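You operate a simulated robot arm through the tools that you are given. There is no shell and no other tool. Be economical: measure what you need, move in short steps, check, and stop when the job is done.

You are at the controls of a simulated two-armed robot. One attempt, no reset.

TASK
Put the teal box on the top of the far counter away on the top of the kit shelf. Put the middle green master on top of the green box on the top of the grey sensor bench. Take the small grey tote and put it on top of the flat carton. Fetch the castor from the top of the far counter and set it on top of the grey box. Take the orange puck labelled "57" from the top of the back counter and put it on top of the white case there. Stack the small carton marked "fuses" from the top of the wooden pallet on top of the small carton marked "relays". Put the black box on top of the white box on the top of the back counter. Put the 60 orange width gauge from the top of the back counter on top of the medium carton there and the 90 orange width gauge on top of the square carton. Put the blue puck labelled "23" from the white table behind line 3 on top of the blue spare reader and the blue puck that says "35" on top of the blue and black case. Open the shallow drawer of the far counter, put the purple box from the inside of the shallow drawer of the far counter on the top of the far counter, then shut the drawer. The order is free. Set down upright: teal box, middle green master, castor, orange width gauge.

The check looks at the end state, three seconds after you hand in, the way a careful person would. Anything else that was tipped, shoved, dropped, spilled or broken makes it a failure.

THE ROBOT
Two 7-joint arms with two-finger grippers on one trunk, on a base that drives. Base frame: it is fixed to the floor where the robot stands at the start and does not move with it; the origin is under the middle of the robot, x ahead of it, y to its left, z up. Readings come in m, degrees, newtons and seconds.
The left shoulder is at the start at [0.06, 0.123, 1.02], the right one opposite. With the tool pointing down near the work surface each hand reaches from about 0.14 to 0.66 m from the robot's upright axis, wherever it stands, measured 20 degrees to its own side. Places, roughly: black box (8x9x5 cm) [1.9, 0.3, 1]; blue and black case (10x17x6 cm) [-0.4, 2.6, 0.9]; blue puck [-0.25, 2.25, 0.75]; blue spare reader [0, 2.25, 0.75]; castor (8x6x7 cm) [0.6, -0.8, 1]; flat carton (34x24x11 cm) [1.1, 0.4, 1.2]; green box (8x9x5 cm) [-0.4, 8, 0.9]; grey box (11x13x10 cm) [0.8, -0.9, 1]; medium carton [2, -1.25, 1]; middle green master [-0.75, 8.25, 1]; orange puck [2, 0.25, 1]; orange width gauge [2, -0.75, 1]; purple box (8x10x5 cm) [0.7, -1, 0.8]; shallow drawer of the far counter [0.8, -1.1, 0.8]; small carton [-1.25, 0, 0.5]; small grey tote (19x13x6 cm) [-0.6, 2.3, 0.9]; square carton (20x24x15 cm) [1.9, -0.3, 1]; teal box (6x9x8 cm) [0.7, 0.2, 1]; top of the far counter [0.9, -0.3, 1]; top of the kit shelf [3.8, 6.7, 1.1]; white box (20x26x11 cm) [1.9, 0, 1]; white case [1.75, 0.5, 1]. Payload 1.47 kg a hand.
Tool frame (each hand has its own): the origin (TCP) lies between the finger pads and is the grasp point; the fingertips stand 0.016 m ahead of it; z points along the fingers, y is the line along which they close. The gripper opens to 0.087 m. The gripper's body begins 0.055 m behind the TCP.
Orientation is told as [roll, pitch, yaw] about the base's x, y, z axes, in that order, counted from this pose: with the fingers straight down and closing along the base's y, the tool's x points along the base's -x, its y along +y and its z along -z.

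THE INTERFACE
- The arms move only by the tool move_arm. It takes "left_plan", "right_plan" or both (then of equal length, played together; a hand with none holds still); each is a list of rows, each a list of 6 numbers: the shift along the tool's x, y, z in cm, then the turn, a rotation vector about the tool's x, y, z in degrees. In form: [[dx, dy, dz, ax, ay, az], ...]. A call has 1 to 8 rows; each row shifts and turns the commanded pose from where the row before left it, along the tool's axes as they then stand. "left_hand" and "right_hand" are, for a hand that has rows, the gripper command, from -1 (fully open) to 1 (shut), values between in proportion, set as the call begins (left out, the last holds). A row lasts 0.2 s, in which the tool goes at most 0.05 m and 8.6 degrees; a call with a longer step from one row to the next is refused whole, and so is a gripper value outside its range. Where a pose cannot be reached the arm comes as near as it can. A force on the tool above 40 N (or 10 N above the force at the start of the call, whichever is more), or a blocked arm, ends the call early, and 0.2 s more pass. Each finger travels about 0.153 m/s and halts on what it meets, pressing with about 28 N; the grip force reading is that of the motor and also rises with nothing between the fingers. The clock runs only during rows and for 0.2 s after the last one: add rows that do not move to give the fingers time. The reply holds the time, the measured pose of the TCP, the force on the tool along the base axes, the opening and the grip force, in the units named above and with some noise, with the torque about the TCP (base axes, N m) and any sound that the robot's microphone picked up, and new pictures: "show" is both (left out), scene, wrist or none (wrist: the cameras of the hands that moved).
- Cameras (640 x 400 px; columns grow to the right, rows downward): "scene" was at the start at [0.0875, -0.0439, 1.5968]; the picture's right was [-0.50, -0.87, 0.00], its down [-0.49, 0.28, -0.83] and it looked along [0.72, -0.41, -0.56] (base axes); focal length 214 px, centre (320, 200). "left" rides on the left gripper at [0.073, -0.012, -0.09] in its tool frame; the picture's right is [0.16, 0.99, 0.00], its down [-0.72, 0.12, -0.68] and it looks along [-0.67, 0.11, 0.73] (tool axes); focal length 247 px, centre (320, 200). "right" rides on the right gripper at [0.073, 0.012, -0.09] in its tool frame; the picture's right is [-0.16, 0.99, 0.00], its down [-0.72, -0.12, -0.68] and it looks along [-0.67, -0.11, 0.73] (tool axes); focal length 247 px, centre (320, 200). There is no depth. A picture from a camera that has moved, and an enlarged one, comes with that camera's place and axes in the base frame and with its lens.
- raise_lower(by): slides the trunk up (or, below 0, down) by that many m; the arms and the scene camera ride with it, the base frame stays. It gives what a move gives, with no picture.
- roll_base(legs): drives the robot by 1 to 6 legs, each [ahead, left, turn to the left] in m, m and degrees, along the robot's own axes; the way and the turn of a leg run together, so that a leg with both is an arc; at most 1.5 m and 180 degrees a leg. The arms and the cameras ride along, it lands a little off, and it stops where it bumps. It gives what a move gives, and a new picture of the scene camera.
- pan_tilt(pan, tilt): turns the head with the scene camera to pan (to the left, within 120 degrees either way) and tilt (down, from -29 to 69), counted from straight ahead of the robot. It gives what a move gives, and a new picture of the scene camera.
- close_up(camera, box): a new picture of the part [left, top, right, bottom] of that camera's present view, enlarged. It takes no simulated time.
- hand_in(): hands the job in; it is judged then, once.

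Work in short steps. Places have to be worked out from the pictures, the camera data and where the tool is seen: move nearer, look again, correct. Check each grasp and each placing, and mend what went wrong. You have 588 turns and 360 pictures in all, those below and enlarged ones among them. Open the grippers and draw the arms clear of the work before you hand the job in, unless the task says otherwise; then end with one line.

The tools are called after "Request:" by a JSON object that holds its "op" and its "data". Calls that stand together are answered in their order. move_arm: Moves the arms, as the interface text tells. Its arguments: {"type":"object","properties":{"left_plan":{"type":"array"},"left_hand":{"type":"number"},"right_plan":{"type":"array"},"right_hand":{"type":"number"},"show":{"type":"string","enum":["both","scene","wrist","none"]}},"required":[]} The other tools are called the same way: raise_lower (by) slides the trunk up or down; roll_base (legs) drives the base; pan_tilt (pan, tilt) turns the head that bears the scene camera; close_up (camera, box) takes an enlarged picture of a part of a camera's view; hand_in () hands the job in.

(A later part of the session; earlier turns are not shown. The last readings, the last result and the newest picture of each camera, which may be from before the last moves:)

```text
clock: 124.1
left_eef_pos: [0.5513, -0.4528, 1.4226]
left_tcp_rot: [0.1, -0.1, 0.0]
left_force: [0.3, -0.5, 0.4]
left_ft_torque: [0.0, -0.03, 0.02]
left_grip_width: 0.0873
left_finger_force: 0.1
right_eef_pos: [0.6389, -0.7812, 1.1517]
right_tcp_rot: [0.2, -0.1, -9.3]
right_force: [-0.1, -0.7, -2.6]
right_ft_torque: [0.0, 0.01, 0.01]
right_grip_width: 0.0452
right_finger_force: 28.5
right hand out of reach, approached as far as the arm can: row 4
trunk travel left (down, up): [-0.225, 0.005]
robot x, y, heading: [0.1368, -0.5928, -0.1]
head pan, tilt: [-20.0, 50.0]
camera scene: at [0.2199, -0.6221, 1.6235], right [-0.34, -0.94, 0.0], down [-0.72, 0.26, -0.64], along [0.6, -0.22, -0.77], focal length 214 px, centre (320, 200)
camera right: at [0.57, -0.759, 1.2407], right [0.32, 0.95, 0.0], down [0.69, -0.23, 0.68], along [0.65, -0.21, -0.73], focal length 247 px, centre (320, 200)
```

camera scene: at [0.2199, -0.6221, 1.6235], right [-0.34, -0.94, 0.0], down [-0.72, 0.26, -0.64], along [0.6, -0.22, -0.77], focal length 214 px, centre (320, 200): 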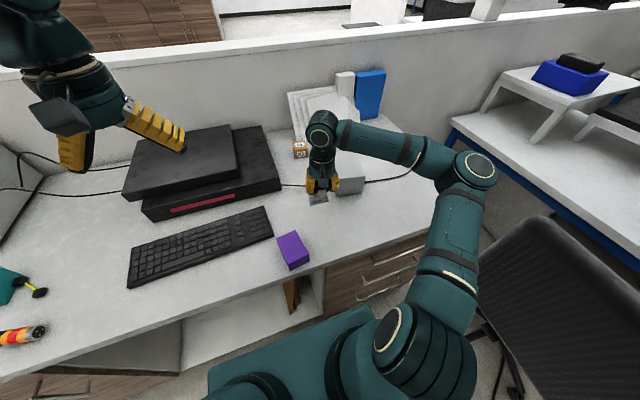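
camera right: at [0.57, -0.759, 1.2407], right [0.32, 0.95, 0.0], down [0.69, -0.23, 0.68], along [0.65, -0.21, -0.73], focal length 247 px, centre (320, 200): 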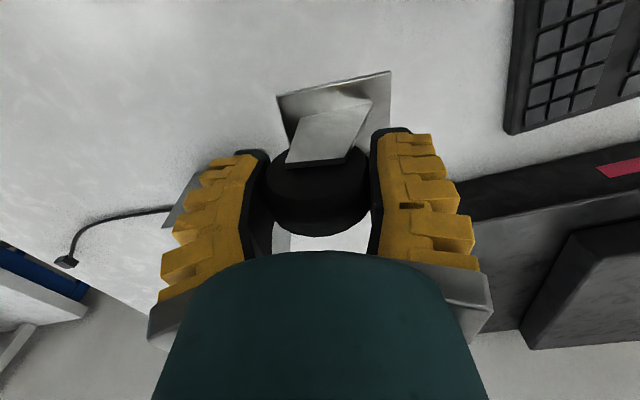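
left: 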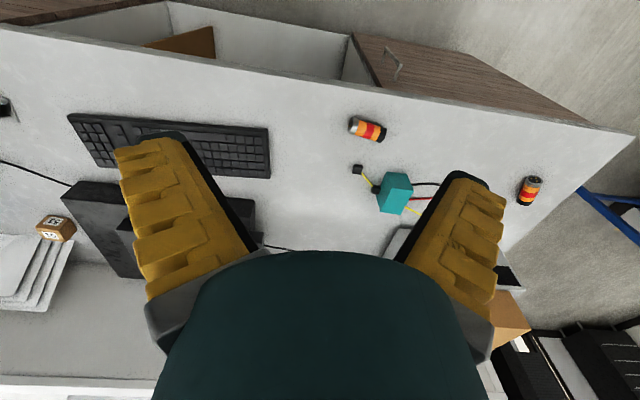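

Castor held, slightly tilted (few degrees). Grey box centre ≈(0.772,−0.935), top ≈1.07. Drive to bring it within reach.

Request:
{"op": "roll_base", "data": {"legs": [[0.03, -0.12, 0]]}}

Request:
{"op": "move_arm", "data": {"right_plan": [[-1, -1, -0.5, 0, 0, 0], [-1, 0, -0.5, 0, 0, 0]], "show": "both"}}

```text
clock: 125.8
left_eef_pos: [0.5825, -0.5746, 1.4225]
left_tcp_rot: [0.1, 0.0, -0.4]
left_force: [0.6, -0.4, 0.0]
left_ft_torque: [0.0, 0.01, 0.02]
left_grip_width: 0.0872
left_finger_force: 0.1
right_eef_pos: [0.6698, -0.9022, 1.151]
right_tcp_rot: [0.4, 0.0, -9.5]
right_force: [0.4, -0.4, -2.4]
right_ft_torque: [0.0, 0.0, -0.01]
right_grip_width: 0.0452
right_finger_force: 27.5
trunk travel left (down, up): [-0.225, 0.005]
robot x, y, heading: [0.1665, -0.7189, -0.1]
head pan, tilt: [-20.0, 50.0]
camera scene: at [0.2502, -0.7419, 1.6234], right [-0.35, -0.94, 0.0], down [-0.72, 0.27, -0.64], along [0.6, -0.22, -0.77], focal length 214 px, centre (320, 200)
```

scene: 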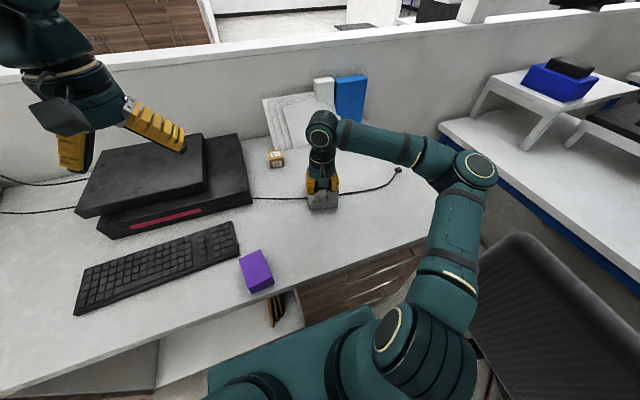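

```text
clock: 126.4
left_eef_pos: [0.5825, -0.5738, 1.4235]
left_tcp_rot: [0.0, 0.0, -0.3]
left_force: [-0.8, -0.8, -0.1]
left_ft_torque: [0.0, -0.03, -0.04]
left_grip_width: 0.0869
left_finger_force: 0.0
right_eef_pos: [0.6864, -0.9204, 1.1608]
right_tcp_rot: [0.1, -0.1, -9.5]
right_force: [0.2, 0.3, -1.8]
right_ft_torque: [-0.01, 0.03, 0.0]
right_grip_width: 0.045
right_finger_force: 27.8
right hand out of reach, approached as far as the arm can: row 2
trunk travel left (down, up): [-0.225, 0.005]
robot x, y, heading: [0.1684, -0.7161, -0.2]
head pan, tilt: [-20.0, 50.0]
camera scene: at [0.2507, -0.742, 1.6234], right [-0.35, -0.94, 0.0], down [-0.72, 0.27, -0.64], along [0.6, -0.22, -0.77], focal length 214 px, centre (320, 200)
camera right: at [0.6179, -0.8988, 1.2499], right [0.32, 0.95, 0.0], down [0.69, -0.24, 0.68], along [0.65, -0.21, -0.73], focal length 247 px, centre (320, 200)
```

scene: 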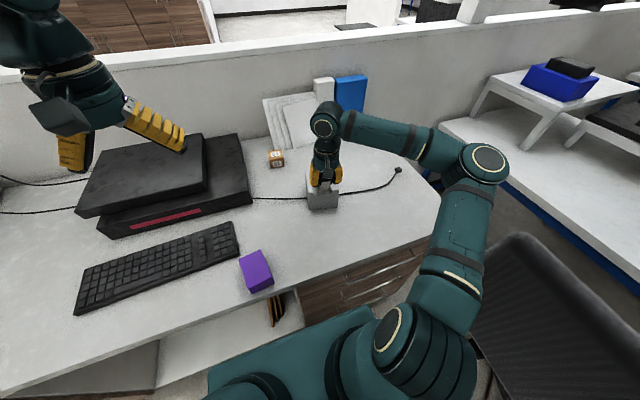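
right: 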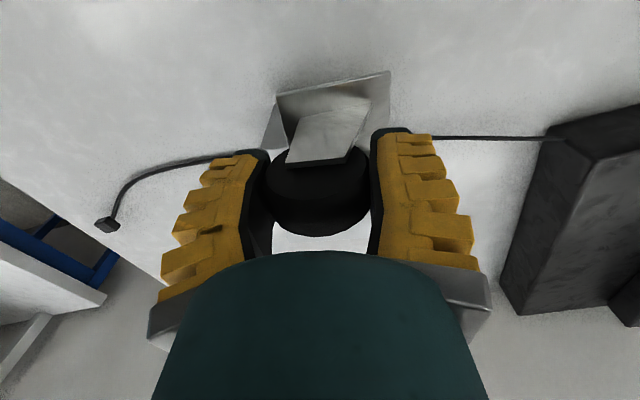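

With the hand vertical it falls ~8 cm short at that height. I'll set the castor back on the counter in front, and regrip it with the hand pitched forward, which adds reach.

Request:
{"op": "move_arm", "data": {"right_plan": [[4.1, 1.3, 0, 0, 0, 0], [4.1, 1.3, 0, 0, 0, 0], [0, 0, 4.5, 0, 0, 0], [0, 0, 4.5, 0, 0, 0], [0, 0, 4.5, 0, 0, 0]], "show": "wrist"}}

```text
clock: 127.6
left_eef_pos: [0.5838, -0.5737, 1.4234]
left_tcp_rot: [0.1, 0.0, -0.3]
left_force: [0.2, -0.4, -0.3]
left_ft_torque: [0.02, 0.01, 0.01]
left_grip_width: 0.0871
left_finger_force: 0.2
right_eef_pos: [0.6095, -0.8804, 1.0261]
right_tcp_rot: [0.3, -0.1, -9.6]
right_force: [0.5, 0.7, -2.5]
right_ft_torque: [0.0, -0.01, 0.01]
right_grip_width: 0.0449
right_finger_force: 28.5
trunk travel left (down, up): [-0.225, 0.005]
robot x, y, heading: [0.1677, -0.7128, -0.3]
head pan, tilt: [-20.0, 50.0]
camera right: at [0.5412, -0.8584, 1.1151], right [0.32, 0.95, 0.0], down [0.69, -0.24, 0.68], along [0.65, -0.21, -0.73], focal length 247 px, centre (320, 200)
```

right: 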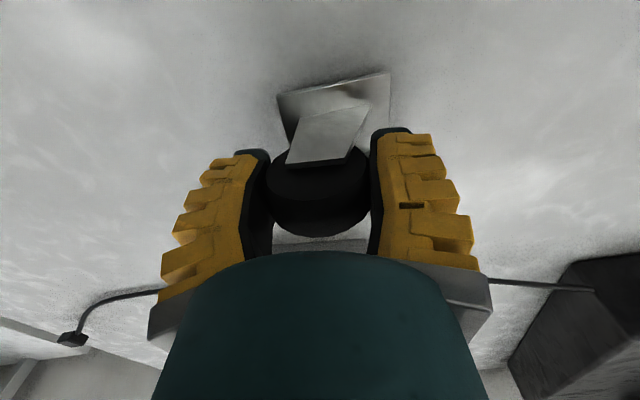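

Request:
{"op": "move_arm", "data": {"right_plan": [[0, 0, 0.5, 0, 0, 0], [0, 0, 0.5, 0, 0, 0], [0, 0, 0.5, 0, 0, 0]], "show": "wrist"}}

```text
clock: 128.4
left_eef_pos: [0.5805, -0.5746, 1.4232]
left_tcp_rot: [0.0, -0.1, -0.4]
left_force: [-0.9, 0.8, -0.1]
left_ft_torque: [-0.01, 0.01, 0.0]
left_grip_width: 0.087
left_finger_force: 0.0
right_eef_pos: [0.6097, -0.8819, 1.0119]
right_tcp_rot: [0.3, -0.2, -9.6]
right_force: [1.1, -4.6, 15.9]
right_ft_torque: [0.56, -0.22, -0.12]
right_grip_width: 0.0512
right_finger_force: 28.1
trunk travel left (down, up): [-0.225, 0.005]
robot x, y, heading: [0.1667, -0.7129, -0.3]
head pan, tilt: [-20.0, 50.0]
camera right: at [0.5401, -0.8594, 1.1012], right [0.32, 0.95, 0.01], down [0.69, -0.24, 0.68], along [0.65, -0.21, -0.73], focal length 247 px, centre (320, 200)
```

right: 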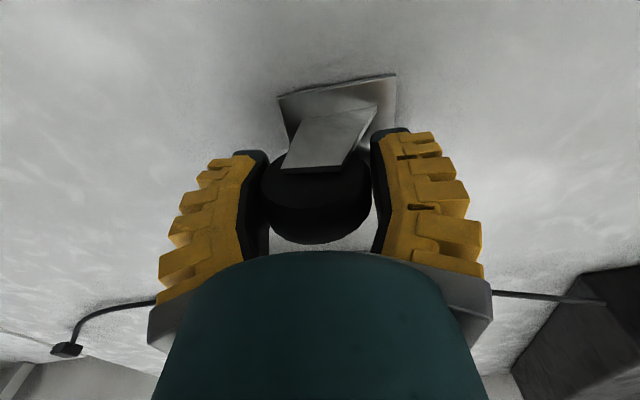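

Contact. Open and rise.

Request:
{"op": "move_arm", "data": {"right_plan": [[0, 0, 0, 0, 0, 0], [0, 0, 0, 0, 0, 0], [0, 0, -4.5, 0, 0, 0], [2, 0, -4, 0, 0, 0], [3, 0, -2, 0, -8, 0], [2, 0, 0, 0, -8, 0], [0, 0, 0, 0, -8, 0], [0, 0, 0, 0, -8, 0]], "right_hand": -1, "show": "wrist"}}

```text
clock: 130.2
left_eef_pos: [0.5826, -0.5726, 1.4223]
left_tcp_rot: [0.0, 0.0, -0.4]
left_force: [-0.8, -1.0, -0.1]
left_ft_torque: [0.04, 0.01, -0.01]
left_grip_width: 0.0871
left_finger_force: 0.0
right_eef_pos: [0.5906, -0.865, 1.1247]
right_tcp_rot: [0.2, -32.0, -9.6]
right_force: [0.0, -0.8, -0.3]
right_ft_torque: [0.01, 0.0, -0.01]
right_grip_width: 0.0872
right_finger_force: 0.1
right hand out of reach, approached as far as the arm can: row 7, 8
trunk travel left (down, up): [-0.225, 0.005]
robot x, y, heading: [0.1658, -0.7143, -0.1]
head pan, tilt: [-20.0, 50.0]
camera right: at [0.4845, -0.835, 1.1616], right [0.3, 0.95, 0.09], down [0.23, -0.16, 0.96], along [0.93, -0.26, -0.27], focal length 247 px, centre (320, 200)
```

right: 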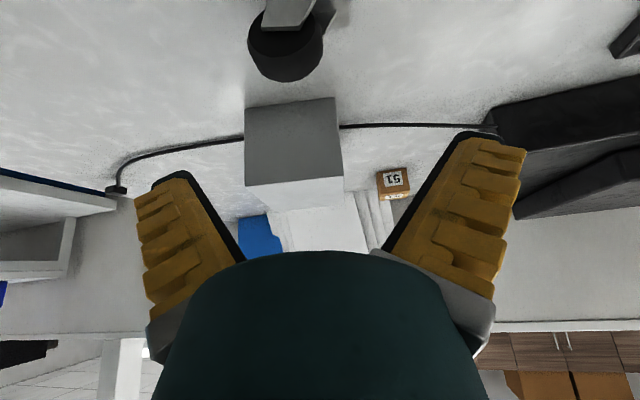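

Grey box: near edge (0.708,−0.98)–(0.732,−0.874), top z≈1.06, centre≈(0.78,−0.94). Regrip the castor with this pitched hand.

Request:
{"op": "move_arm", "data": {"right_plan": [[4.4, -1.4, 0, 0, 0, 0], [0, 0, 3.5, 0, 0, 0], [0, 0, 3.5, 0, 0, 0]], "show": "wrist"}}

```text
clock: 131.0
left_eef_pos: [0.5821, -0.574, 1.4237]
left_tcp_rot: [0.0, 0.0, -0.3]
left_force: [-0.2, 0.3, 0.0]
left_ft_torque: [-0.02, -0.01, -0.01]
left_grip_width: 0.0869
left_finger_force: 0.0
right_eef_pos: [0.6291, -0.871, 1.0517]
right_tcp_rot: [0.3, -32.0, -9.7]
right_force: [0.0, 0.3, 0.2]
right_ft_torque: [0.0, -0.02, 0.02]
right_grip_width: 0.0869
right_finger_force: 0.1
right hand out of reach, approached as far as the arm can: row 1
trunk travel left (down, up): [-0.225, 0.005]
robot x, y, heading: [0.1667, -0.7164, 0.0]
head pan, tilt: [-20.0, 50.0]
camera right: at [0.5249, -0.8419, 1.0885], right [0.3, 0.95, 0.09], down [0.23, -0.16, 0.96], along [0.93, -0.26, -0.26], focal length 247 px, centre (320, 200)
```

right: 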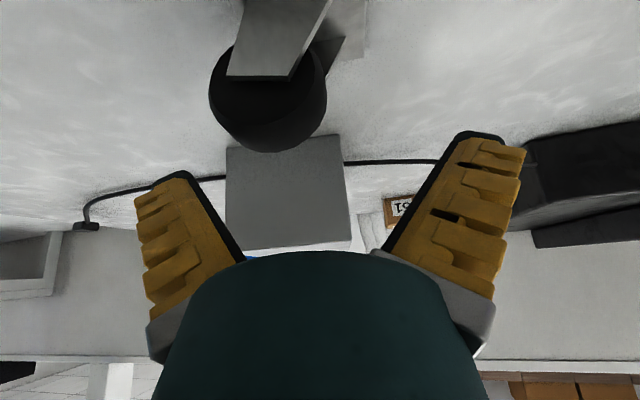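

Pull the base back 6 cm for a better arm posture, then finish the approach.

Request:
{"op": "roll_base", "data": {"legs": [[-0.06, 0, 0]]}}

Request:
{"op": "move_arm", "data": {"right_plan": [[-0.6, -0.5, 2.0, 0, 0, 0], [-0.6, -0.2, 2.0, 0, 0, 0], [0, 0, 1.5, 0, 0, 0]], "show": "wrist"}}

```text
clock: 132.0
left_eef_pos: [0.5207, -0.5732, 1.4235]
left_tcp_rot: [-0.1, -0.1, -0.5]
left_force: [-0.3, 0.9, 0.4]
left_ft_torque: [0.01, -0.03, 0.04]
left_grip_width: 0.0869
left_finger_force: 0.0
right_eef_pos: [0.5687, -0.8704, 1.0517]
right_tcp_rot: [0.3, -32.2, -9.7]
right_force: [0.2, -0.3, 1.1]
right_ft_torque: [0.0, 0.0, 0.0]
right_grip_width: 0.0869
right_finger_force: 0.1
trunk travel left (down, up): [-0.225, 0.005]
robot x, y, heading: [0.1071, -0.7149, -0.1]
head pan, tilt: [-20.0, 50.0]
camera scene: at [0.1885, -0.7413, 1.6236], right [-0.35, -0.94, 0.0], down [-0.72, 0.26, -0.64], along [0.6, -0.22, -0.77], focal length 214 px, centre (320, 200)
```

scene: 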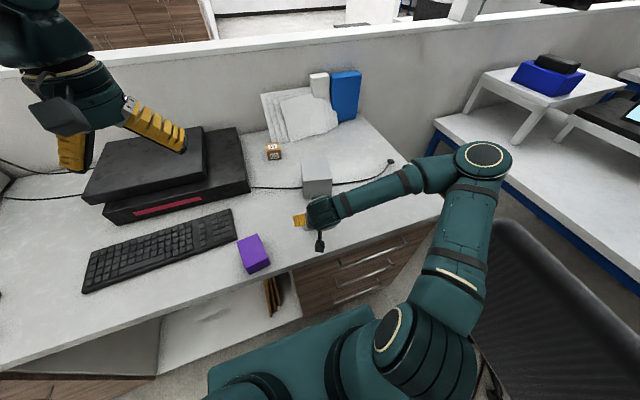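

```text
clock: 132.8
left_eef_pos: [0.5238, -0.5728, 1.4226]
left_tcp_rot: [-0.1, -0.1, -0.3]
left_force: [0.3, 0.4, 0.1]
left_ft_torque: [0.02, 0.02, 0.0]
left_grip_width: 0.087
left_finger_force: 0.1
right_eef_pos: [0.6085, -0.8828, 1.0117]
right_tcp_rot: [0.3, -32.0, -9.7]
right_force: [-0.6, 0.4, 0.3]
right_ft_torque: [0.02, 0.03, 0.0]
right_grip_width: 0.0869
right_finger_force: 0.0
trunk travel left (down, up): [-0.225, 0.005]
robot x, y, heading: [0.1076, -0.7167, -0.2]
head pan, tilt: [-20.0, 50.0]
camera right: at [0.5032, -0.8541, 1.0481], right [0.29, 0.95, 0.09], down [0.23, -0.16, 0.96], along [0.93, -0.26, -0.26], focal length 247 px, centre (320, 200)
```

right: 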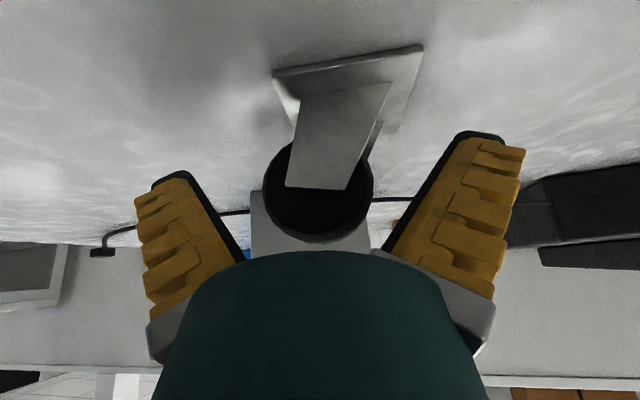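

The wheel centre sits at the TCP pixel. Close.

Request:
{"op": "move_arm", "data": {"right_plan": [[0, 0, 0, 0, 0, 0], [0, 0, 0, 0, 0, 0], [0, 0, 0, 0, 0, 0]], "right_hand": 1, "show": "none"}}

Request:
{"op": "move_arm", "data": {"right_plan": [[-1.6, 0, -2.5, 0, 0, 0], [-2.4, 0, -3.8, 0, 0, 0], [-2.4, 0, -3.8, 0, 0, 0], [-1.4, 0, -2.3, 0, 0, 0]], "show": "both"}}

```text
clock: 133.6
left_eef_pos: [0.5223, -0.5732, 1.4226]
left_tcp_rot: [0.0, -0.1, -0.3]
left_force: [0.2, 0.3, -0.6]
left_ft_torque: [0.02, 0.01, -0.01]
left_grip_width: 0.087
left_finger_force: 0.1
right_eef_pos: [0.6073, -0.8825, 1.0122]
right_tcp_rot: [0.4, -32.2, -9.7]
right_force: [0.6, 0.9, 10.2]
right_ft_torque: [0.65, -0.13, -0.05]
right_grip_width: 0.0489
right_finger_force: 27.6
trunk travel left (down, up): [-0.225, 0.005]
robot x, y, heading: [0.1046, -0.7144, -0.1]
head pan, tilt: [-20.0, 50.0]
```

```text
clock: 134.6
left_eef_pos: [0.5217, -0.5714, 1.4231]
left_tcp_rot: [0.0, 0.0, -0.3]
left_force: [0.8, 0.0, 0.6]
left_ft_torque: [0.02, -0.02, 0.03]
left_grip_width: 0.0871
left_finger_force: 0.1
right_eef_pos: [0.6076, -0.8828, 1.1588]
right_tcp_rot: [0.4, -32.1, -9.8]
right_force: [-1.2, 0.2, -1.8]
right_ft_torque: [-0.01, -0.01, 0.0]
right_grip_width: 0.0426
right_finger_force: 28.1
trunk travel left (down, up): [-0.225, 0.005]
robot x, y, heading: [0.1076, -0.7156, -0.3]
head pan, tilt: [-20.0, 50.0]
camera scene: at [0.1903, -0.7409, 1.6235], right [-0.35, -0.94, 0.0], down [-0.72, 0.26, -0.64], along [0.6, -0.22, -0.77], focal length 214 px, centre (320, 200)
camera right: at [0.5027, -0.8542, 1.1952], right [0.3, 0.95, 0.09], down [0.23, -0.16, 0.96], along [0.93, -0.26, -0.27], focal length 247 px, centre (320, 200)
```

scene: 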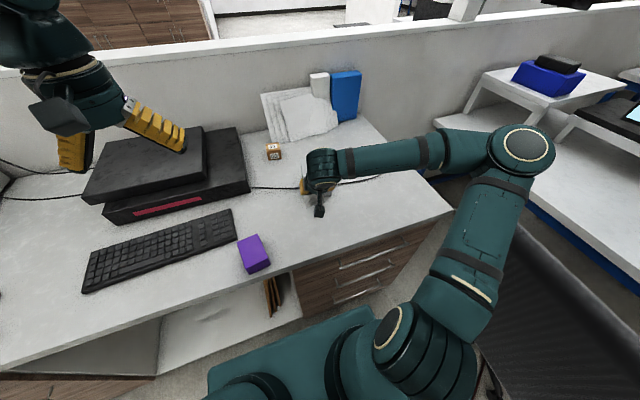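
right: 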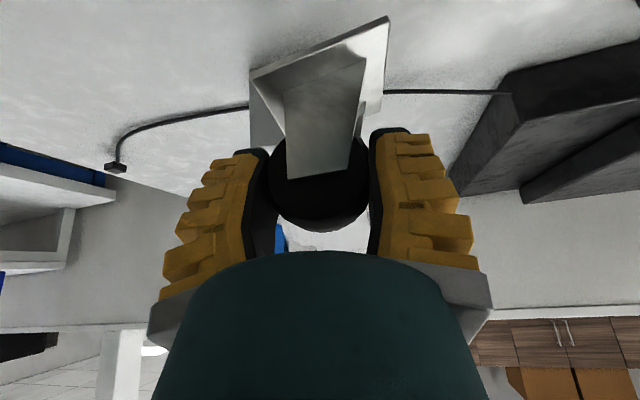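

The castor rolled ~12° in the grip (+y side low). I'll counter-roll the hand by 12° about the forward axis, and drive forward 7 cm.

Request:
{"op": "move_arm", "data": {"right_plan": [[0, 0, 0, -5.1, 0, 3.2], [0, 0, 0, -5.1, 0, 3.2]], "show": "wrist"}}

Request:
{"op": "roll_base", "data": {"legs": [[0.07, -0.03, 0]]}}

```text
clock: 135.2
left_eef_pos: [0.5226, -0.5748, 1.4227]
left_tcp_rot: [-0.1, 0.0, -0.3]
left_force: [0.0, -0.1, 0.8]
left_ft_torque: [-0.03, 0.01, 0.04]
left_grip_width: 0.0871
left_finger_force: 0.0
right_eef_pos: [0.6091, -0.8844, 1.1575]
right_tcp_rot: [14.4, -31.3, -17.2]
right_force: [-0.4, -0.5, -3.3]
right_ft_torque: [-0.03, 0.03, -0.02]
right_grip_width: 0.0426
right_finger_force: 28.0
trunk travel left (down, up): [-0.225, 0.005]
robot x, y, heading: [0.1074, -0.7133, 0.0]
head pan, tilt: [-20.0, 50.0]
camera right: at [0.5023, -0.8632, 1.1969], right [0.29, 0.91, 0.29], down [0.2, -0.36, 0.91], along [0.94, -0.21, -0.28], focal length 247 px, centre (320, 200)
```

right: 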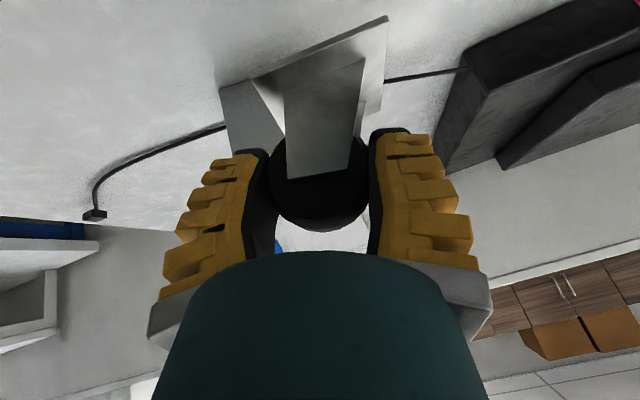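

```text
clock: 136.2
left_eef_pos: [0.5906, -0.6059, 1.4209]
left_tcp_rot: [0.1, 0.2, -0.2]
left_force: [0.7, -0.6, -0.5]
left_ft_torque: [0.06, 0.1, -0.03]
left_grip_width: 0.0869
left_finger_force: 0.1
right_eef_pos: [0.6756, -0.9127, 1.1545]
right_tcp_rot: [14.4, -30.9, -17.1]
right_force: [0.7, -0.3, -3.3]
right_ft_torque: [0.0, 0.04, 0.03]
right_grip_width: 0.0312
right_finger_force: 27.8
trunk travel left (down, up): [-0.225, 0.005]
robot x, y, heading: [0.1721, -0.7428, -0.3]
head pan, tilt: [-20.0, 50.0]
camera scene: at [0.2602, -0.7726, 1.6229], right [-0.35, -0.94, 0.0], down [-0.72, 0.27, -0.64], along [0.6, -0.22, -0.77], focal length 214 px, centre (320, 200)
```

scene: 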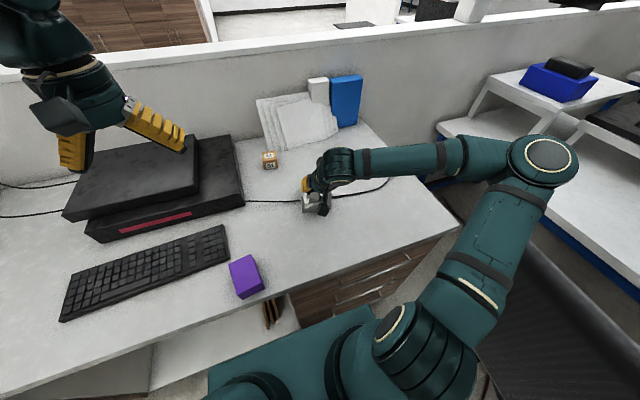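

The grip width shrank to 3.1 cm; check with the wrist camera.

Request:
{"op": "move_arm", "data": {"right_plan": [[0, 0, 0, 0, 0, 0]], "show": "wrist"}}

```text
clock: 136.6
left_eef_pos: [0.5881, -0.6028, 1.421]
left_tcp_rot: [0.0, 0.0, -0.4]
left_force: [0.6, -0.5, 0.3]
left_ft_torque: [0.03, 0.07, 0.0]
left_grip_width: 0.0867
left_finger_force: 0.1
right_eef_pos: [0.6734, -0.9141, 1.1566]
right_tcp_rot: [14.4, -31.0, -17.2]
right_force: [0.7, -0.6, -1.8]
right_ft_torque: [-0.01, 0.01, 0.01]
right_grip_width: 0.0311
right_finger_force: 28.0
trunk travel left (down, up): [-0.225, 0.005]
robot x, y, heading: [0.1708, -0.7447, -0.3]
head pan, tilt: [-20.0, 50.0]
camera right: at [0.5676, -0.8923, 1.1957], right [0.29, 0.91, 0.29], down [0.2, -0.36, 0.91], along [0.94, -0.21, -0.28], focal length 247 px, centre (320, 200)
```

right: 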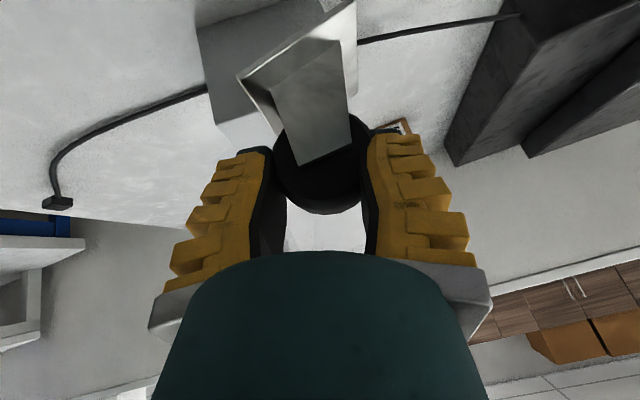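

The round rim is squeezing out of the grip. I'll set the castor gently back on the counter right away: back and down.

Request:
{"op": "move_arm", "data": {"right_plan": [[1.9, -0.5, 0.2, 0, 0, 0], [1.9, -0.5, 0.2, 0, 0, 0], [1.9, -0.5, 0.2, 0, 0, 0], [1.9, -0.5, 0.2, 0, 0, 0], [1.03, -0.42, 1.65, 0, 0, 0], [1.03, -0.42, 1.65, 0, 0, 0]], "show": "both"}}

```text
clock: 138.0
left_eef_pos: [0.5854, -0.6028, 1.421]
left_tcp_rot: [0.0, 0.0, -0.2]
left_force: [0.2, -0.6, -0.3]
left_ft_torque: [-0.01, 0.01, 0.0]
left_grip_width: 0.0871
left_finger_force: 0.0
right_eef_pos: [0.6118, -0.9114, 1.0679]
right_tcp_rot: [14.4, -31.2, -17.2]
right_force: [0.2, 0.2, -2.8]
right_ft_torque: [0.02, -0.01, 0.01]
right_grip_width: 0.0307
right_finger_force: 28.6
trunk travel left (down, up): [-0.225, 0.005]
robot x, y, heading: [0.1705, -0.744, -0.3]
head pan, tilt: [-20.0, 50.0]
camera scene: at [0.2543, -0.7706, 1.6234], right [-0.35, -0.94, 0.0], down [-0.72, 0.26, -0.64], along [0.6, -0.22, -0.77], focal length 214 px, centre (320, 200)
camera right: at [0.5055, -0.8908, 1.1057], right [0.29, 0.91, 0.29], down [0.2, -0.36, 0.91], along [0.94, -0.21, -0.28], focal length 247 px, centre (320, 200)
```

scene: 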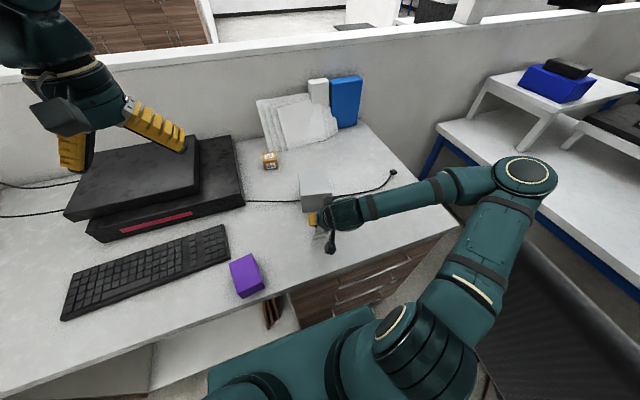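
right: 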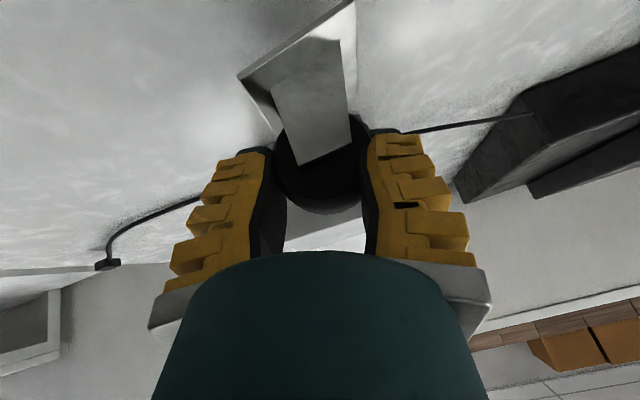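

Still held. Level it by 13° more roll, then lower until contact.

Request:
{"op": "move_arm", "data": {"right_plan": [[0, 0, 0, -5.5, 0, 3.4], [0, 0, 0, -5.5, 0, 3.4]], "show": "wrist"}}

```text
clock: 138.6
left_eef_pos: [0.5844, -0.6036, 1.423]
left_tcp_rot: [0.0, 0.0, -0.3]
left_force: [0.2, -0.5, -0.5]
left_ft_torque: [0.0, 0.01, 0.03]
left_grip_width: 0.0868
left_finger_force: 0.0
right_eef_pos: [0.6129, -0.9113, 1.0679]
right_tcp_rot: [29.1, -28.5, -24.2]
right_force: [0.3, 0.5, -2.4]
right_ft_torque: [0.0, 0.01, -0.01]
right_grip_width: 0.0309
right_finger_force: 28.1
trunk travel left (down, up): [-0.225, 0.005]
robot x, y, heading: [0.1722, -0.7465, -0.1]
head pan, tilt: [-20.0, 50.0]
camera right: at [0.5048, -0.8998, 1.1067], right [0.27, 0.82, 0.5], down [0.17, -0.55, 0.82], along [0.95, -0.14, -0.29], focal length 247 px, centre (320, 200)
```

right: 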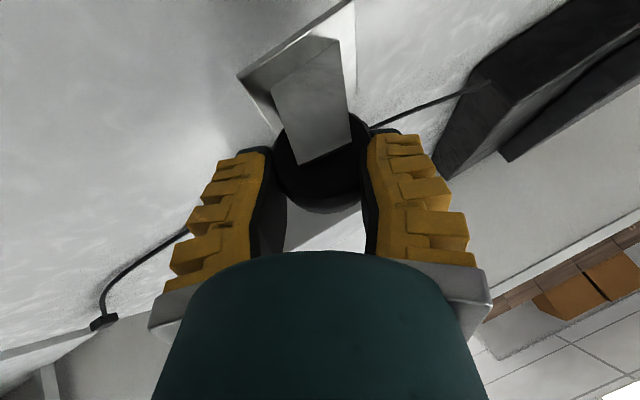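

Request:
{"op": "move_arm", "data": {"right_plan": [[0.38, -0.34, 0.62, 0, 0, 0], [0.38, -0.34, 0.62, 0, 0, 0], [0.38, -0.34, 0.62, 0, 0, 0]], "show": "wrist"}}

```text
clock: 139.4
left_eef_pos: [0.5853, -0.6021, 1.4229]
left_tcp_rot: [0.0, 0.0, -0.4]
left_force: [-0.2, -0.3, -0.6]
left_ft_torque: [0.0, 0.0, 0.01]
left_grip_width: 0.0871
left_finger_force: 0.1
right_eef_pos: [0.6114, -0.9124, 1.0425]
right_tcp_rot: [29.0, -28.7, -24.4]
right_force: [-0.2, 0.5, -2.7]
right_ft_torque: [-0.04, 0.03, -0.01]
right_grip_width: 0.0303
right_finger_force: 28.1
trunk travel left (down, up): [-0.225, 0.005]
robot x, y, heading: [0.1669, -0.7449, -0.4]
head pan, tilt: [-20.0, 50.0]
camera right: at [0.504, -0.9, 1.0816], right [0.27, 0.82, 0.5], down [0.16, -0.55, 0.82], along [0.95, -0.14, -0.28], focal length 247 px, centre (320, 200)
```

right: 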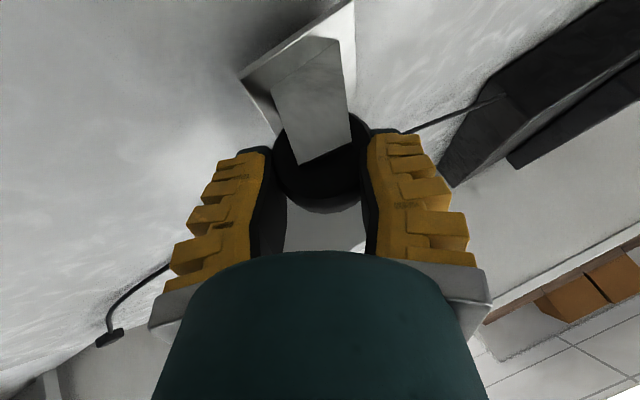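

Request:
{"op": "move_arm", "data": {"right_plan": [[0.19, -0.17, 0.31, 0, 0, 0], [0.19, -0.17, 0.31, 0, 0, 0], [0.19, -0.17, 0.31, 0, 0, 0], [0.19, -0.17, 0.31, 0, 0, 0]], "show": "none"}}

```text
clock: 140.4
left_eef_pos: [0.5851, -0.6023, 1.4225]
left_tcp_rot: [0.0, -0.1, -0.2]
left_force: [-0.1, -0.1, 0.8]
left_ft_torque: [-0.03, 0.02, -0.01]
left_grip_width: 0.0872
left_finger_force: 0.1
right_eef_pos: [0.612, -0.9113, 1.0273]
right_tcp_rot: [29.1, -28.7, -24.3]
right_force: [0.3, 0.5, -2.8]
right_ft_torque: [-0.03, 0.02, -0.04]
right_grip_width: 0.0303
right_finger_force: 28.3
trunk travel left (down, up): [-0.225, 0.005]
robot x, y, heading: [0.1728, -0.7457, -0.3]
head pan, tilt: [-20.0, 50.0]
```

Request:
{"op": "move_arm", "data": {"right_plan": [[0.19, -0.17, 0.31, 0, 0, 0], [0.19, -0.17, 0.31, 0, 0, 0], [0.19, -0.17, 0.31, 0, 0, 0]], "show": "wrist"}}

```text
clock: 141.2
left_eef_pos: [0.5843, -0.6014, 1.4245]
left_tcp_rot: [0.0, -0.1, -0.3]
left_force: [-1.5, 0.7, -0.2]
left_ft_torque: [-0.01, 0.02, 0.04]
left_grip_width: 0.0871
left_finger_force: 0.1
right_eef_pos: [0.6126, -0.9088, 1.0175]
right_tcp_rot: [29.4, -29.1, -24.5]
right_force: [4.5, -0.1, 34.7]
right_ft_torque: [0.64, -0.07, -0.05]
right_grip_width: 0.0408
right_finger_force: 27.6
trunk travel left (down, up): [-0.225, 0.005]
robot x, y, heading: [0.1664, -0.7416, -0.4]
head pan, tilt: [-20.0, 50.0]
camera right: at [0.5036, -0.8984, 1.0557], right [0.27, 0.82, 0.5], down [0.16, -0.55, 0.82], along [0.95, -0.14, -0.28], focal length 247 px, centre (320, 200)
```

right: 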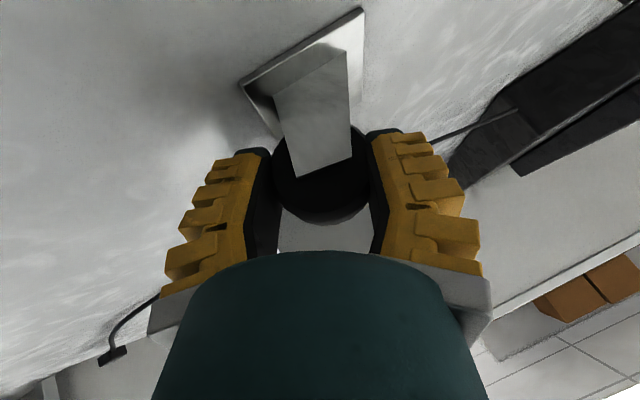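

Contact (35 N). Release and retreat along the tool axis.

Request:
{"op": "move_arm", "data": {"right_plan": [[0, 0, 0, 0, 0, 0], [0, 0, 0, 0, 0, 0], [0, 0, -4, 0, 0, 0], [0, 0, -4, 0, 0, 0], [0, 0, -3, 5.5, 0, -3.4], [0, 0, 0, 5.5, 0, -3.4], [0, 0, 0, 5.1, 0, -3.2], [0, 0, 0, 5.1, 0, -3.2]], "right_hand": -1, "show": "both"}}

```text
clock: 143.0
left_eef_pos: [0.5848, -0.6014, 1.4221]
left_tcp_rot: [0.1, 0.0, -0.1]
left_force: [0.8, 0.0, 1.2]
left_ft_torque: [-0.01, 0.01, 0.02]
left_grip_width: 0.0873
left_finger_force: 0.0
right_eef_pos: [0.6047, -0.9546, 1.0997]
right_tcp_rot: [0.3, -32.2, -9.6]
right_force: [0.0, 0.2, 0.0]
right_ft_torque: [0.0, 0.02, -0.03]
right_grip_width: 0.087
right_finger_force: 0.1
right hand out of reach, approached as far as the arm can: row 3, 4, 5
trunk travel left (down, up): [-0.225, 0.005]
robot x, y, heading: [0.1739, -0.7454, -0.1]
head pan, tilt: [-20.0, 50.0]
camera scene: at [0.2541, -0.7692, 1.6234], right [-0.35, -0.94, 0.0], down [-0.72, 0.26, -0.64], along [0.6, -0.22, -0.77], focal length 214 px, centre (320, 200)
camera right: at [0.4993, -0.9251, 1.136], right [0.3, 0.95, 0.09], down [0.23, -0.16, 0.96], along [0.93, -0.26, -0.26], focal length 247 px, centre (320, 200)
```

scene: 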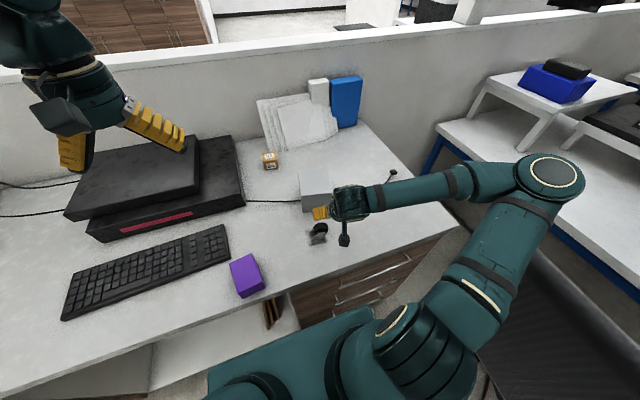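
right: 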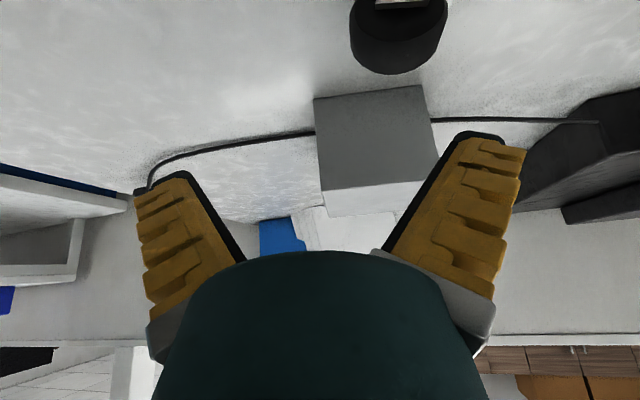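

The castor stands upright at ≈(0.63,−0.90). The slip is explained: the counter top is really ≈0.952 (not 0.97), so I gripped only with the tips. Back the base 7 cm and look again for a deeper grip.

Request:
{"op": "roll_base", "data": {"legs": [[-0.07, 0.0, 0]]}}

Request:
{"op": "move_arm", "data": {"right_plan": [[0, 3.5, 0, 0, 0, 0], [0, 1.5, 0, 0, 0, 0]], "show": "wrist"}}

```text
clock: 144.0
left_eef_pos: [0.5141, -0.6024, 1.4238]
left_tcp_rot: [0.0, -0.1, -0.2]
left_force: [-1.0, 0.2, 0.3]
left_ft_torque: [-0.04, -0.04, -0.03]
left_grip_width: 0.087
left_finger_force: 0.0
right_eef_pos: [0.5336, -0.9546, 1.1005]
right_tcp_rot: [0.4, -32.2, -9.7]
right_force: [-0.8, -0.8, -0.1]
right_ft_torque: [-0.02, 0.01, 0.0]
right_grip_width: 0.0871
right_finger_force: 0.0
trunk travel left (down, up): [-0.225, 0.005]
robot x, y, heading: [0.1017, -0.745, -0.3]
head pan, tilt: [-20.0, 50.0]
camera scene: at [0.1826, -0.7699, 1.6236], right [-0.35, -0.94, 0.0], down [-0.72, 0.26, -0.64], along [0.6, -0.22, -0.77], focal length 214 px, centre (320, 200)
```

scene: 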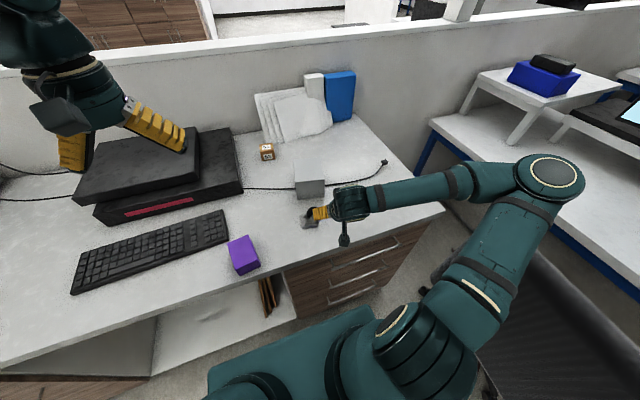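

```text
clock: 144.6
left_eef_pos: [0.5156, -0.6027, 1.4232]
left_tcp_rot: [0.0, -0.1, -0.4]
left_force: [-1.4, 1.0, 0.1]
left_ft_torque: [-0.02, 0.0, 0.02]
left_grip_width: 0.0872
left_finger_force: 0.0
right_eef_pos: [0.5425, -0.9046, 1.0996]
right_tcp_rot: [0.3, -32.1, -9.7]
right_force: [-0.4, 0.3, 0.4]
right_ft_torque: [0.01, -0.02, 0.04]
right_grip_width: 0.0869
right_finger_force: 0.1
trunk travel left (down, up): [-0.225, 0.005]
robot x, y, heading: [0.1004, -0.7454, -0.3]
head pan, tilt: [-20.0, 50.0]
camera right: at [0.4365, -0.8757, 1.136], right [0.3, 0.95, 0.09], down [0.23, -0.16, 0.96], along [0.93, -0.26, -0.26], focal length 247 px, centre (320, 200)
```

right: 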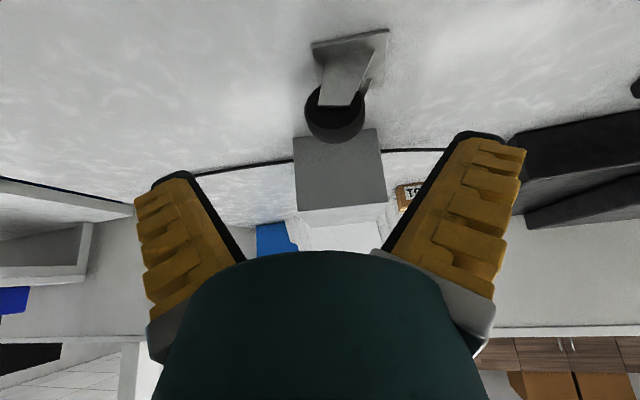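

Wheel centre now ≈(0.637,−0.909,0.9975). Approach along the tool axis, deeper.

Request:
{"op": "move_arm", "data": {"right_plan": [[-2.4, 1.15, 0, 0, 0, 0], [0, 0, 4.6, 0, 0, 0], [0, 0, 4.6, 0, 0, 0], [0, 0, 4.6, 0, 0, 0]], "show": "wrist"}}

```text
clock: 145.6
left_eef_pos: [0.5148, -0.6014, 1.4234]
left_tcp_rot: [0.0, 0.0, -0.4]
left_force: [-0.1, 0.2, 0.3]
left_ft_torque: [0.01, -0.02, 0.0]
left_grip_width: 0.0868
left_finger_force: 0.0
right_eef_pos: [0.6378, -0.9096, 0.9958]
right_tcp_rot: [0.4, -32.1, -9.7]
right_force: [1.8, 1.3, 8.2]
right_ft_torque: [-0.05, 0.4, -0.1]
right_grip_width: 0.087
right_finger_force: 0.0
trunk travel left (down, up): [-0.225, 0.005]
robot x, y, heading: [0.103, -0.7448, -0.1]
head pan, tilt: [-20.0, 50.0]
camera right: at [0.5327, -0.8806, 1.0328], right [0.29, 0.95, 0.09], down [0.23, -0.16, 0.96], along [0.93, -0.26, -0.26], focal length 247 px, centre (320, 200)
```

right: 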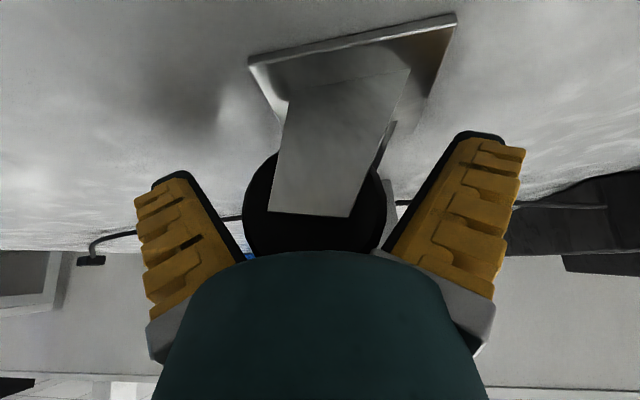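

Slight contact (tip on plate). Raise 4 mm and close.

Request:
{"op": "move_arm", "data": {"right_plan": [[-0.2, 0, -0.35, 0, 0, 0]], "show": "none"}}

Request:
{"op": "move_arm", "data": {"right_plan": [[0, 0, 0, 0, 0, 0], [0, 0, 0, 0, 0, 0], [0, 0, 0, 0, 0, 0]], "right_hand": 1, "show": "none"}}

Request:
{"op": "move_arm", "data": {"right_plan": [[-1.0, 0, -1.7, 0, 0, 0], [-1.6, 0, -2.5, 0, 0, 0], [-2.4, 0, -3.8, 0, 0, 0], [-2.4, 0, -3.8, 0, 0, 0]], "show": "wrist"}}

```text
clock: 146.0
left_eef_pos: [0.5157, -0.6027, 1.4225]
left_tcp_rot: [0.0, 0.0, -0.4]
left_force: [-1.0, 0.0, 0.5]
left_ft_torque: [-0.01, -0.01, 0.02]
left_grip_width: 0.0868
left_finger_force: 0.1
right_eef_pos: [0.6369, -0.911, 0.9985]
right_tcp_rot: [0.3, -31.9, -9.7]
right_force: [-0.2, -0.4, -0.1]
right_ft_torque: [0.0, 0.03, -0.01]
right_grip_width: 0.0868
right_finger_force: 0.0
trunk travel left (down, up): [-0.225, 0.005]
robot x, y, heading: [0.1004, -0.7476, -0.3]
head pan, tilt: [-20.0, 50.0]
```

```text
clock: 146.8
left_eef_pos: [0.5156, -0.601, 1.422]
left_tcp_rot: [0.0, -0.1, -0.3]
left_force: [0.4, 0.2, 0.5]
left_ft_torque: [-0.02, 0.03, 0.02]
left_grip_width: 0.0871
left_finger_force: 0.1
right_eef_pos: [0.636, -0.9067, 0.9983]
right_tcp_rot: [0.4, -32.3, -9.7]
right_force: [2.6, 5.5, 17.4]
right_ft_torque: [0.95, -0.2, -0.08]
right_grip_width: 0.052
right_finger_force: 28.1
trunk travel left (down, up): [-0.225, 0.005]
robot x, y, heading: [0.0954, -0.744, 0.1]
head pan, tilt: [-20.0, 50.0]
```

```text
clock: 147.8
left_eef_pos: [0.5162, -0.6007, 1.4234]
left_tcp_rot: [0.1, 0.0, -0.2]
left_force: [-0.5, -0.2, -0.1]
left_ft_torque: [-0.03, 0.0, 0.0]
left_grip_width: 0.0871
left_finger_force: 0.1
right_eef_pos: [0.6353, -0.9087, 1.1377]
right_tcp_rot: [0.3, -32.2, -9.7]
right_force: [0.3, -0.6, -1.7]
right_ft_torque: [-0.05, -0.09, 0.0]
right_grip_width: 0.0473
right_finger_force: 28.1
trunk travel left (down, up): [-0.225, 0.005]
robot x, y, heading: [0.1024, -0.7438, -0.1]
head pan, tilt: [-20.0, 50.0]
camera right: at [0.5298, -0.8799, 1.1754], right [0.3, 0.95, 0.09], down [0.23, -0.16, 0.96], along [0.93, -0.26, -0.27], focal length 247 px, centre (320, 200)
```

right: 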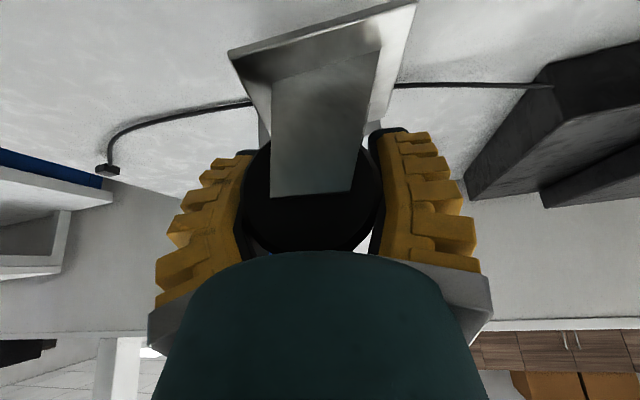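

Better: near level and gripped deeper. Drive forward 7 cm, and check the grip again.

Request:
{"op": "roll_base", "data": {"legs": [[0.07, -0.02, 0]]}}

Request:
{"op": "move_arm", "data": {"right_plan": [[-1.7, -0.3, 0, 0, 0, 0], [-1.7, -0.3, 0.8, 0, 0, 0]], "show": "wrist"}}

```text
clock: 149.0
left_eef_pos: [0.5845, -0.6237, 1.4227]
left_tcp_rot: [0.1, 0.0, -0.5]
left_force: [-0.2, -0.8, -0.9]
left_ft_torque: [0.0, -0.04, -0.05]
left_grip_width: 0.0873
left_finger_force: 0.1
right_eef_pos: [0.703, -0.9303, 1.1379]
right_tcp_rot: [0.2, -32.1, -10.0]
right_force: [-0.7, 0.2, -0.8]
right_ft_torque: [-0.07, -0.11, 0.0]
right_grip_width: 0.0474
right_finger_force: 28.0
trunk travel left (down, up): [-0.225, 0.005]
robot x, y, heading: [0.1669, -0.7628, -0.4]
head pan, tilt: [-20.0, 50.0]
stopped in leg 1: the robot was blocked; the commanded pose is now the measured one
camera scene: at [0.2521, -0.7897, 1.6236], right [-0.35, -0.94, 0.0], down [-0.72, 0.27, -0.64], along [0.6, -0.22, -0.77], focal length 214 px, centre (320, 200)
```

scene: 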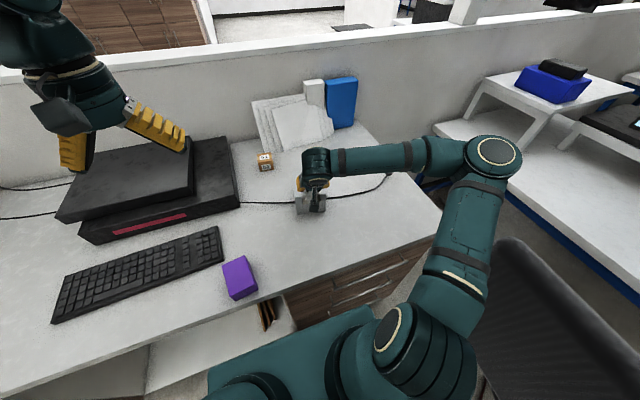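

```text
clock: 149.6
left_eef_pos: [0.5873, -0.6246, 1.4222]
left_tcp_rot: [0.1, 0.2, -0.5]
left_force: [-0.2, 0.1, 0.1]
left_ft_torque: [0.03, 0.0, 0.01]
left_grip_width: 0.087
left_finger_force: 0.0
right_eef_pos: [0.7364, -0.9425, 1.1481]
right_tcp_rot: [0.3, -32.1, -9.9]
right_force: [-0.1, -0.3, -1.8]
right_ft_torque: [-0.03, -0.07, 0.03]
right_grip_width: 0.0473
right_finger_force: 27.8
trunk travel left (down, up): [-0.225, 0.005]
robot x, y, heading: [0.1672, -0.7672, -0.5]
head pan, tilt: [-20.0, 50.0]
camera right: at [0.631, -0.9132, 1.1848], right [0.3, 0.95, 0.09], down [0.23, -0.16, 0.96], along [0.93, -0.27, -0.27], focal length 247 px, centre (320, 200)
```

right: 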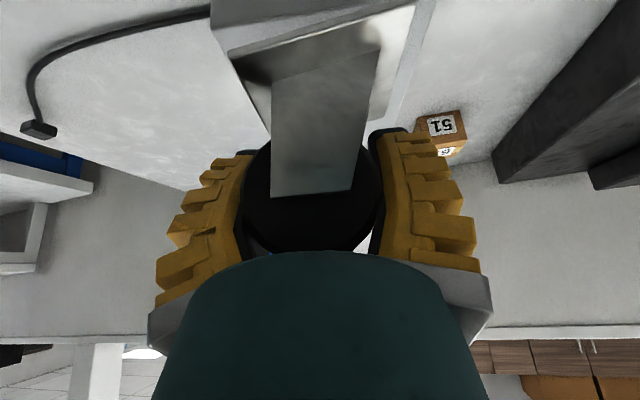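

Base touched the cabinet (limit reached); grip intact. Extend the arm over the grey box.

Request:
{"op": "move_arm", "data": {"right_plan": [[-1.6, -0.35, 1.0, 0, 0, 0], [-1.6, -0.35, 1.0, 0, 0, 0], [-1.6, -0.35, 1.0, 0, 0, 0]], "show": "both"}}

```text
clock: 150.4
left_eef_pos: [0.5866, -0.6233, 1.4216]
left_tcp_rot: [-0.1, 0.2, -0.3]
left_force: [0.6, 1.3, 0.7]
left_ft_torque: [-0.01, -0.02, 0.06]
left_grip_width: 0.087
left_finger_force: 0.0
right_eef_pos: [0.7864, -0.9706, 1.1458]
right_tcp_rot: [0.3, -32.0, -9.9]
right_force: [0.5, 1.0, -1.6]
right_ft_torque: [-0.02, -0.02, -0.01]
right_grip_width: 0.0473
right_finger_force: 28.1
right hand out of reach, approached as far as the arm can: row 2, 3
trunk travel left (down, up): [-0.225, 0.005]
robot x, y, heading: [0.1731, -0.7626, -0.3]
head pan, tilt: [-20.0, 50.0]
camera scene: at [0.2545, -0.7905, 1.6235], right [-0.35, -0.94, 0.0], down [-0.72, 0.27, -0.64], along [0.6, -0.22, -0.77], focal length 214 px, centre (320, 200)
camera right: at [0.6811, -0.9407, 1.1825], right [0.3, 0.95, 0.09], down [0.23, -0.16, 0.96], along [0.93, -0.27, -0.27], focal length 247 px, centre (320, 200)
```

scene: 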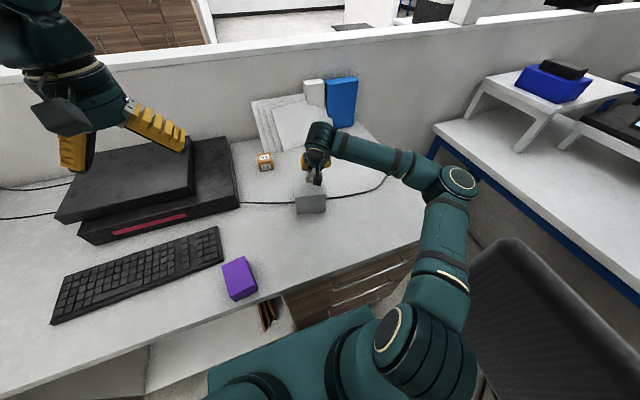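
right: 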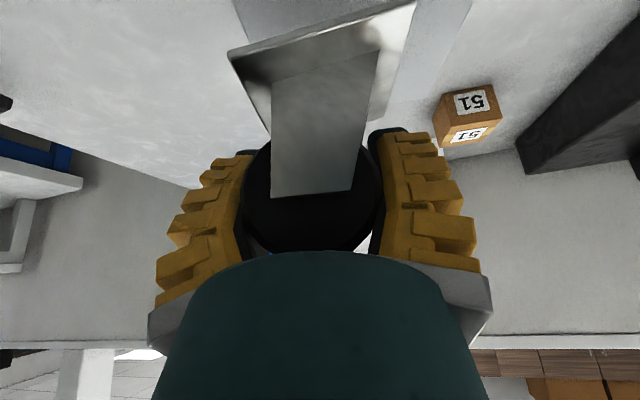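

Request:
{"op": "close_up", "data": {"camera": "scene", "box": [260, 130, 380, 230]}}

Request:
{"op": "close_up", "data": {"camera": "right", "box": [180, 0, 500, 200]}}

```text
4.00 times, centred on (320, 180) of scene
camera zoom: at [0.2545, -0.7905, 1.6235], right [-0.35, -0.94, 0.0], down [-0.72, 0.27, -0.64], along [0.6, -0.22, -0.77], focal length 858 px, centre (320, 280)
```

zoom: 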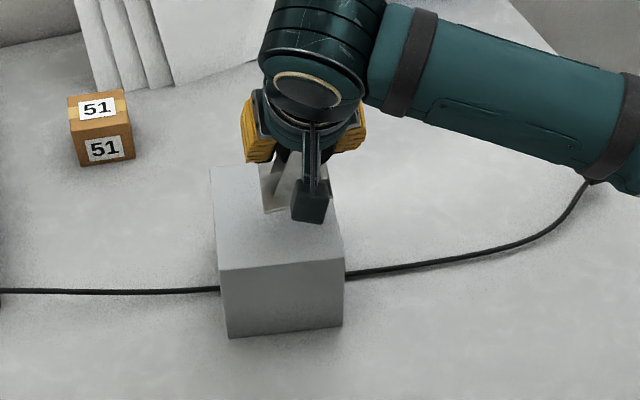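

```text
2.00 times, centred on (340, 100) of right
camera zoom: at [0.6811, -0.9407, 1.1825], right [0.3, 0.95, 0.09], down [0.23, -0.16, 0.96], along [0.93, -0.27, -0.27], focal length 494 px, centre (280, 400)
```

zoom: 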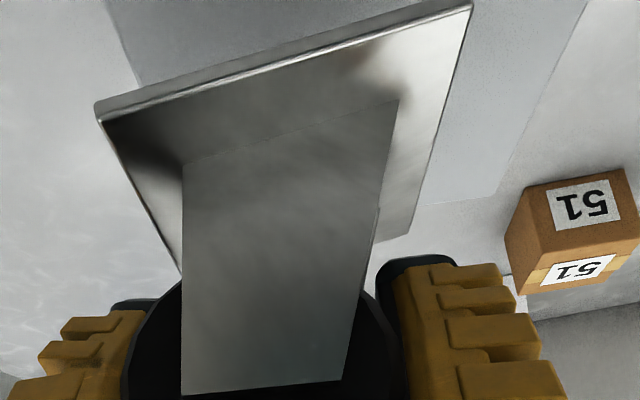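

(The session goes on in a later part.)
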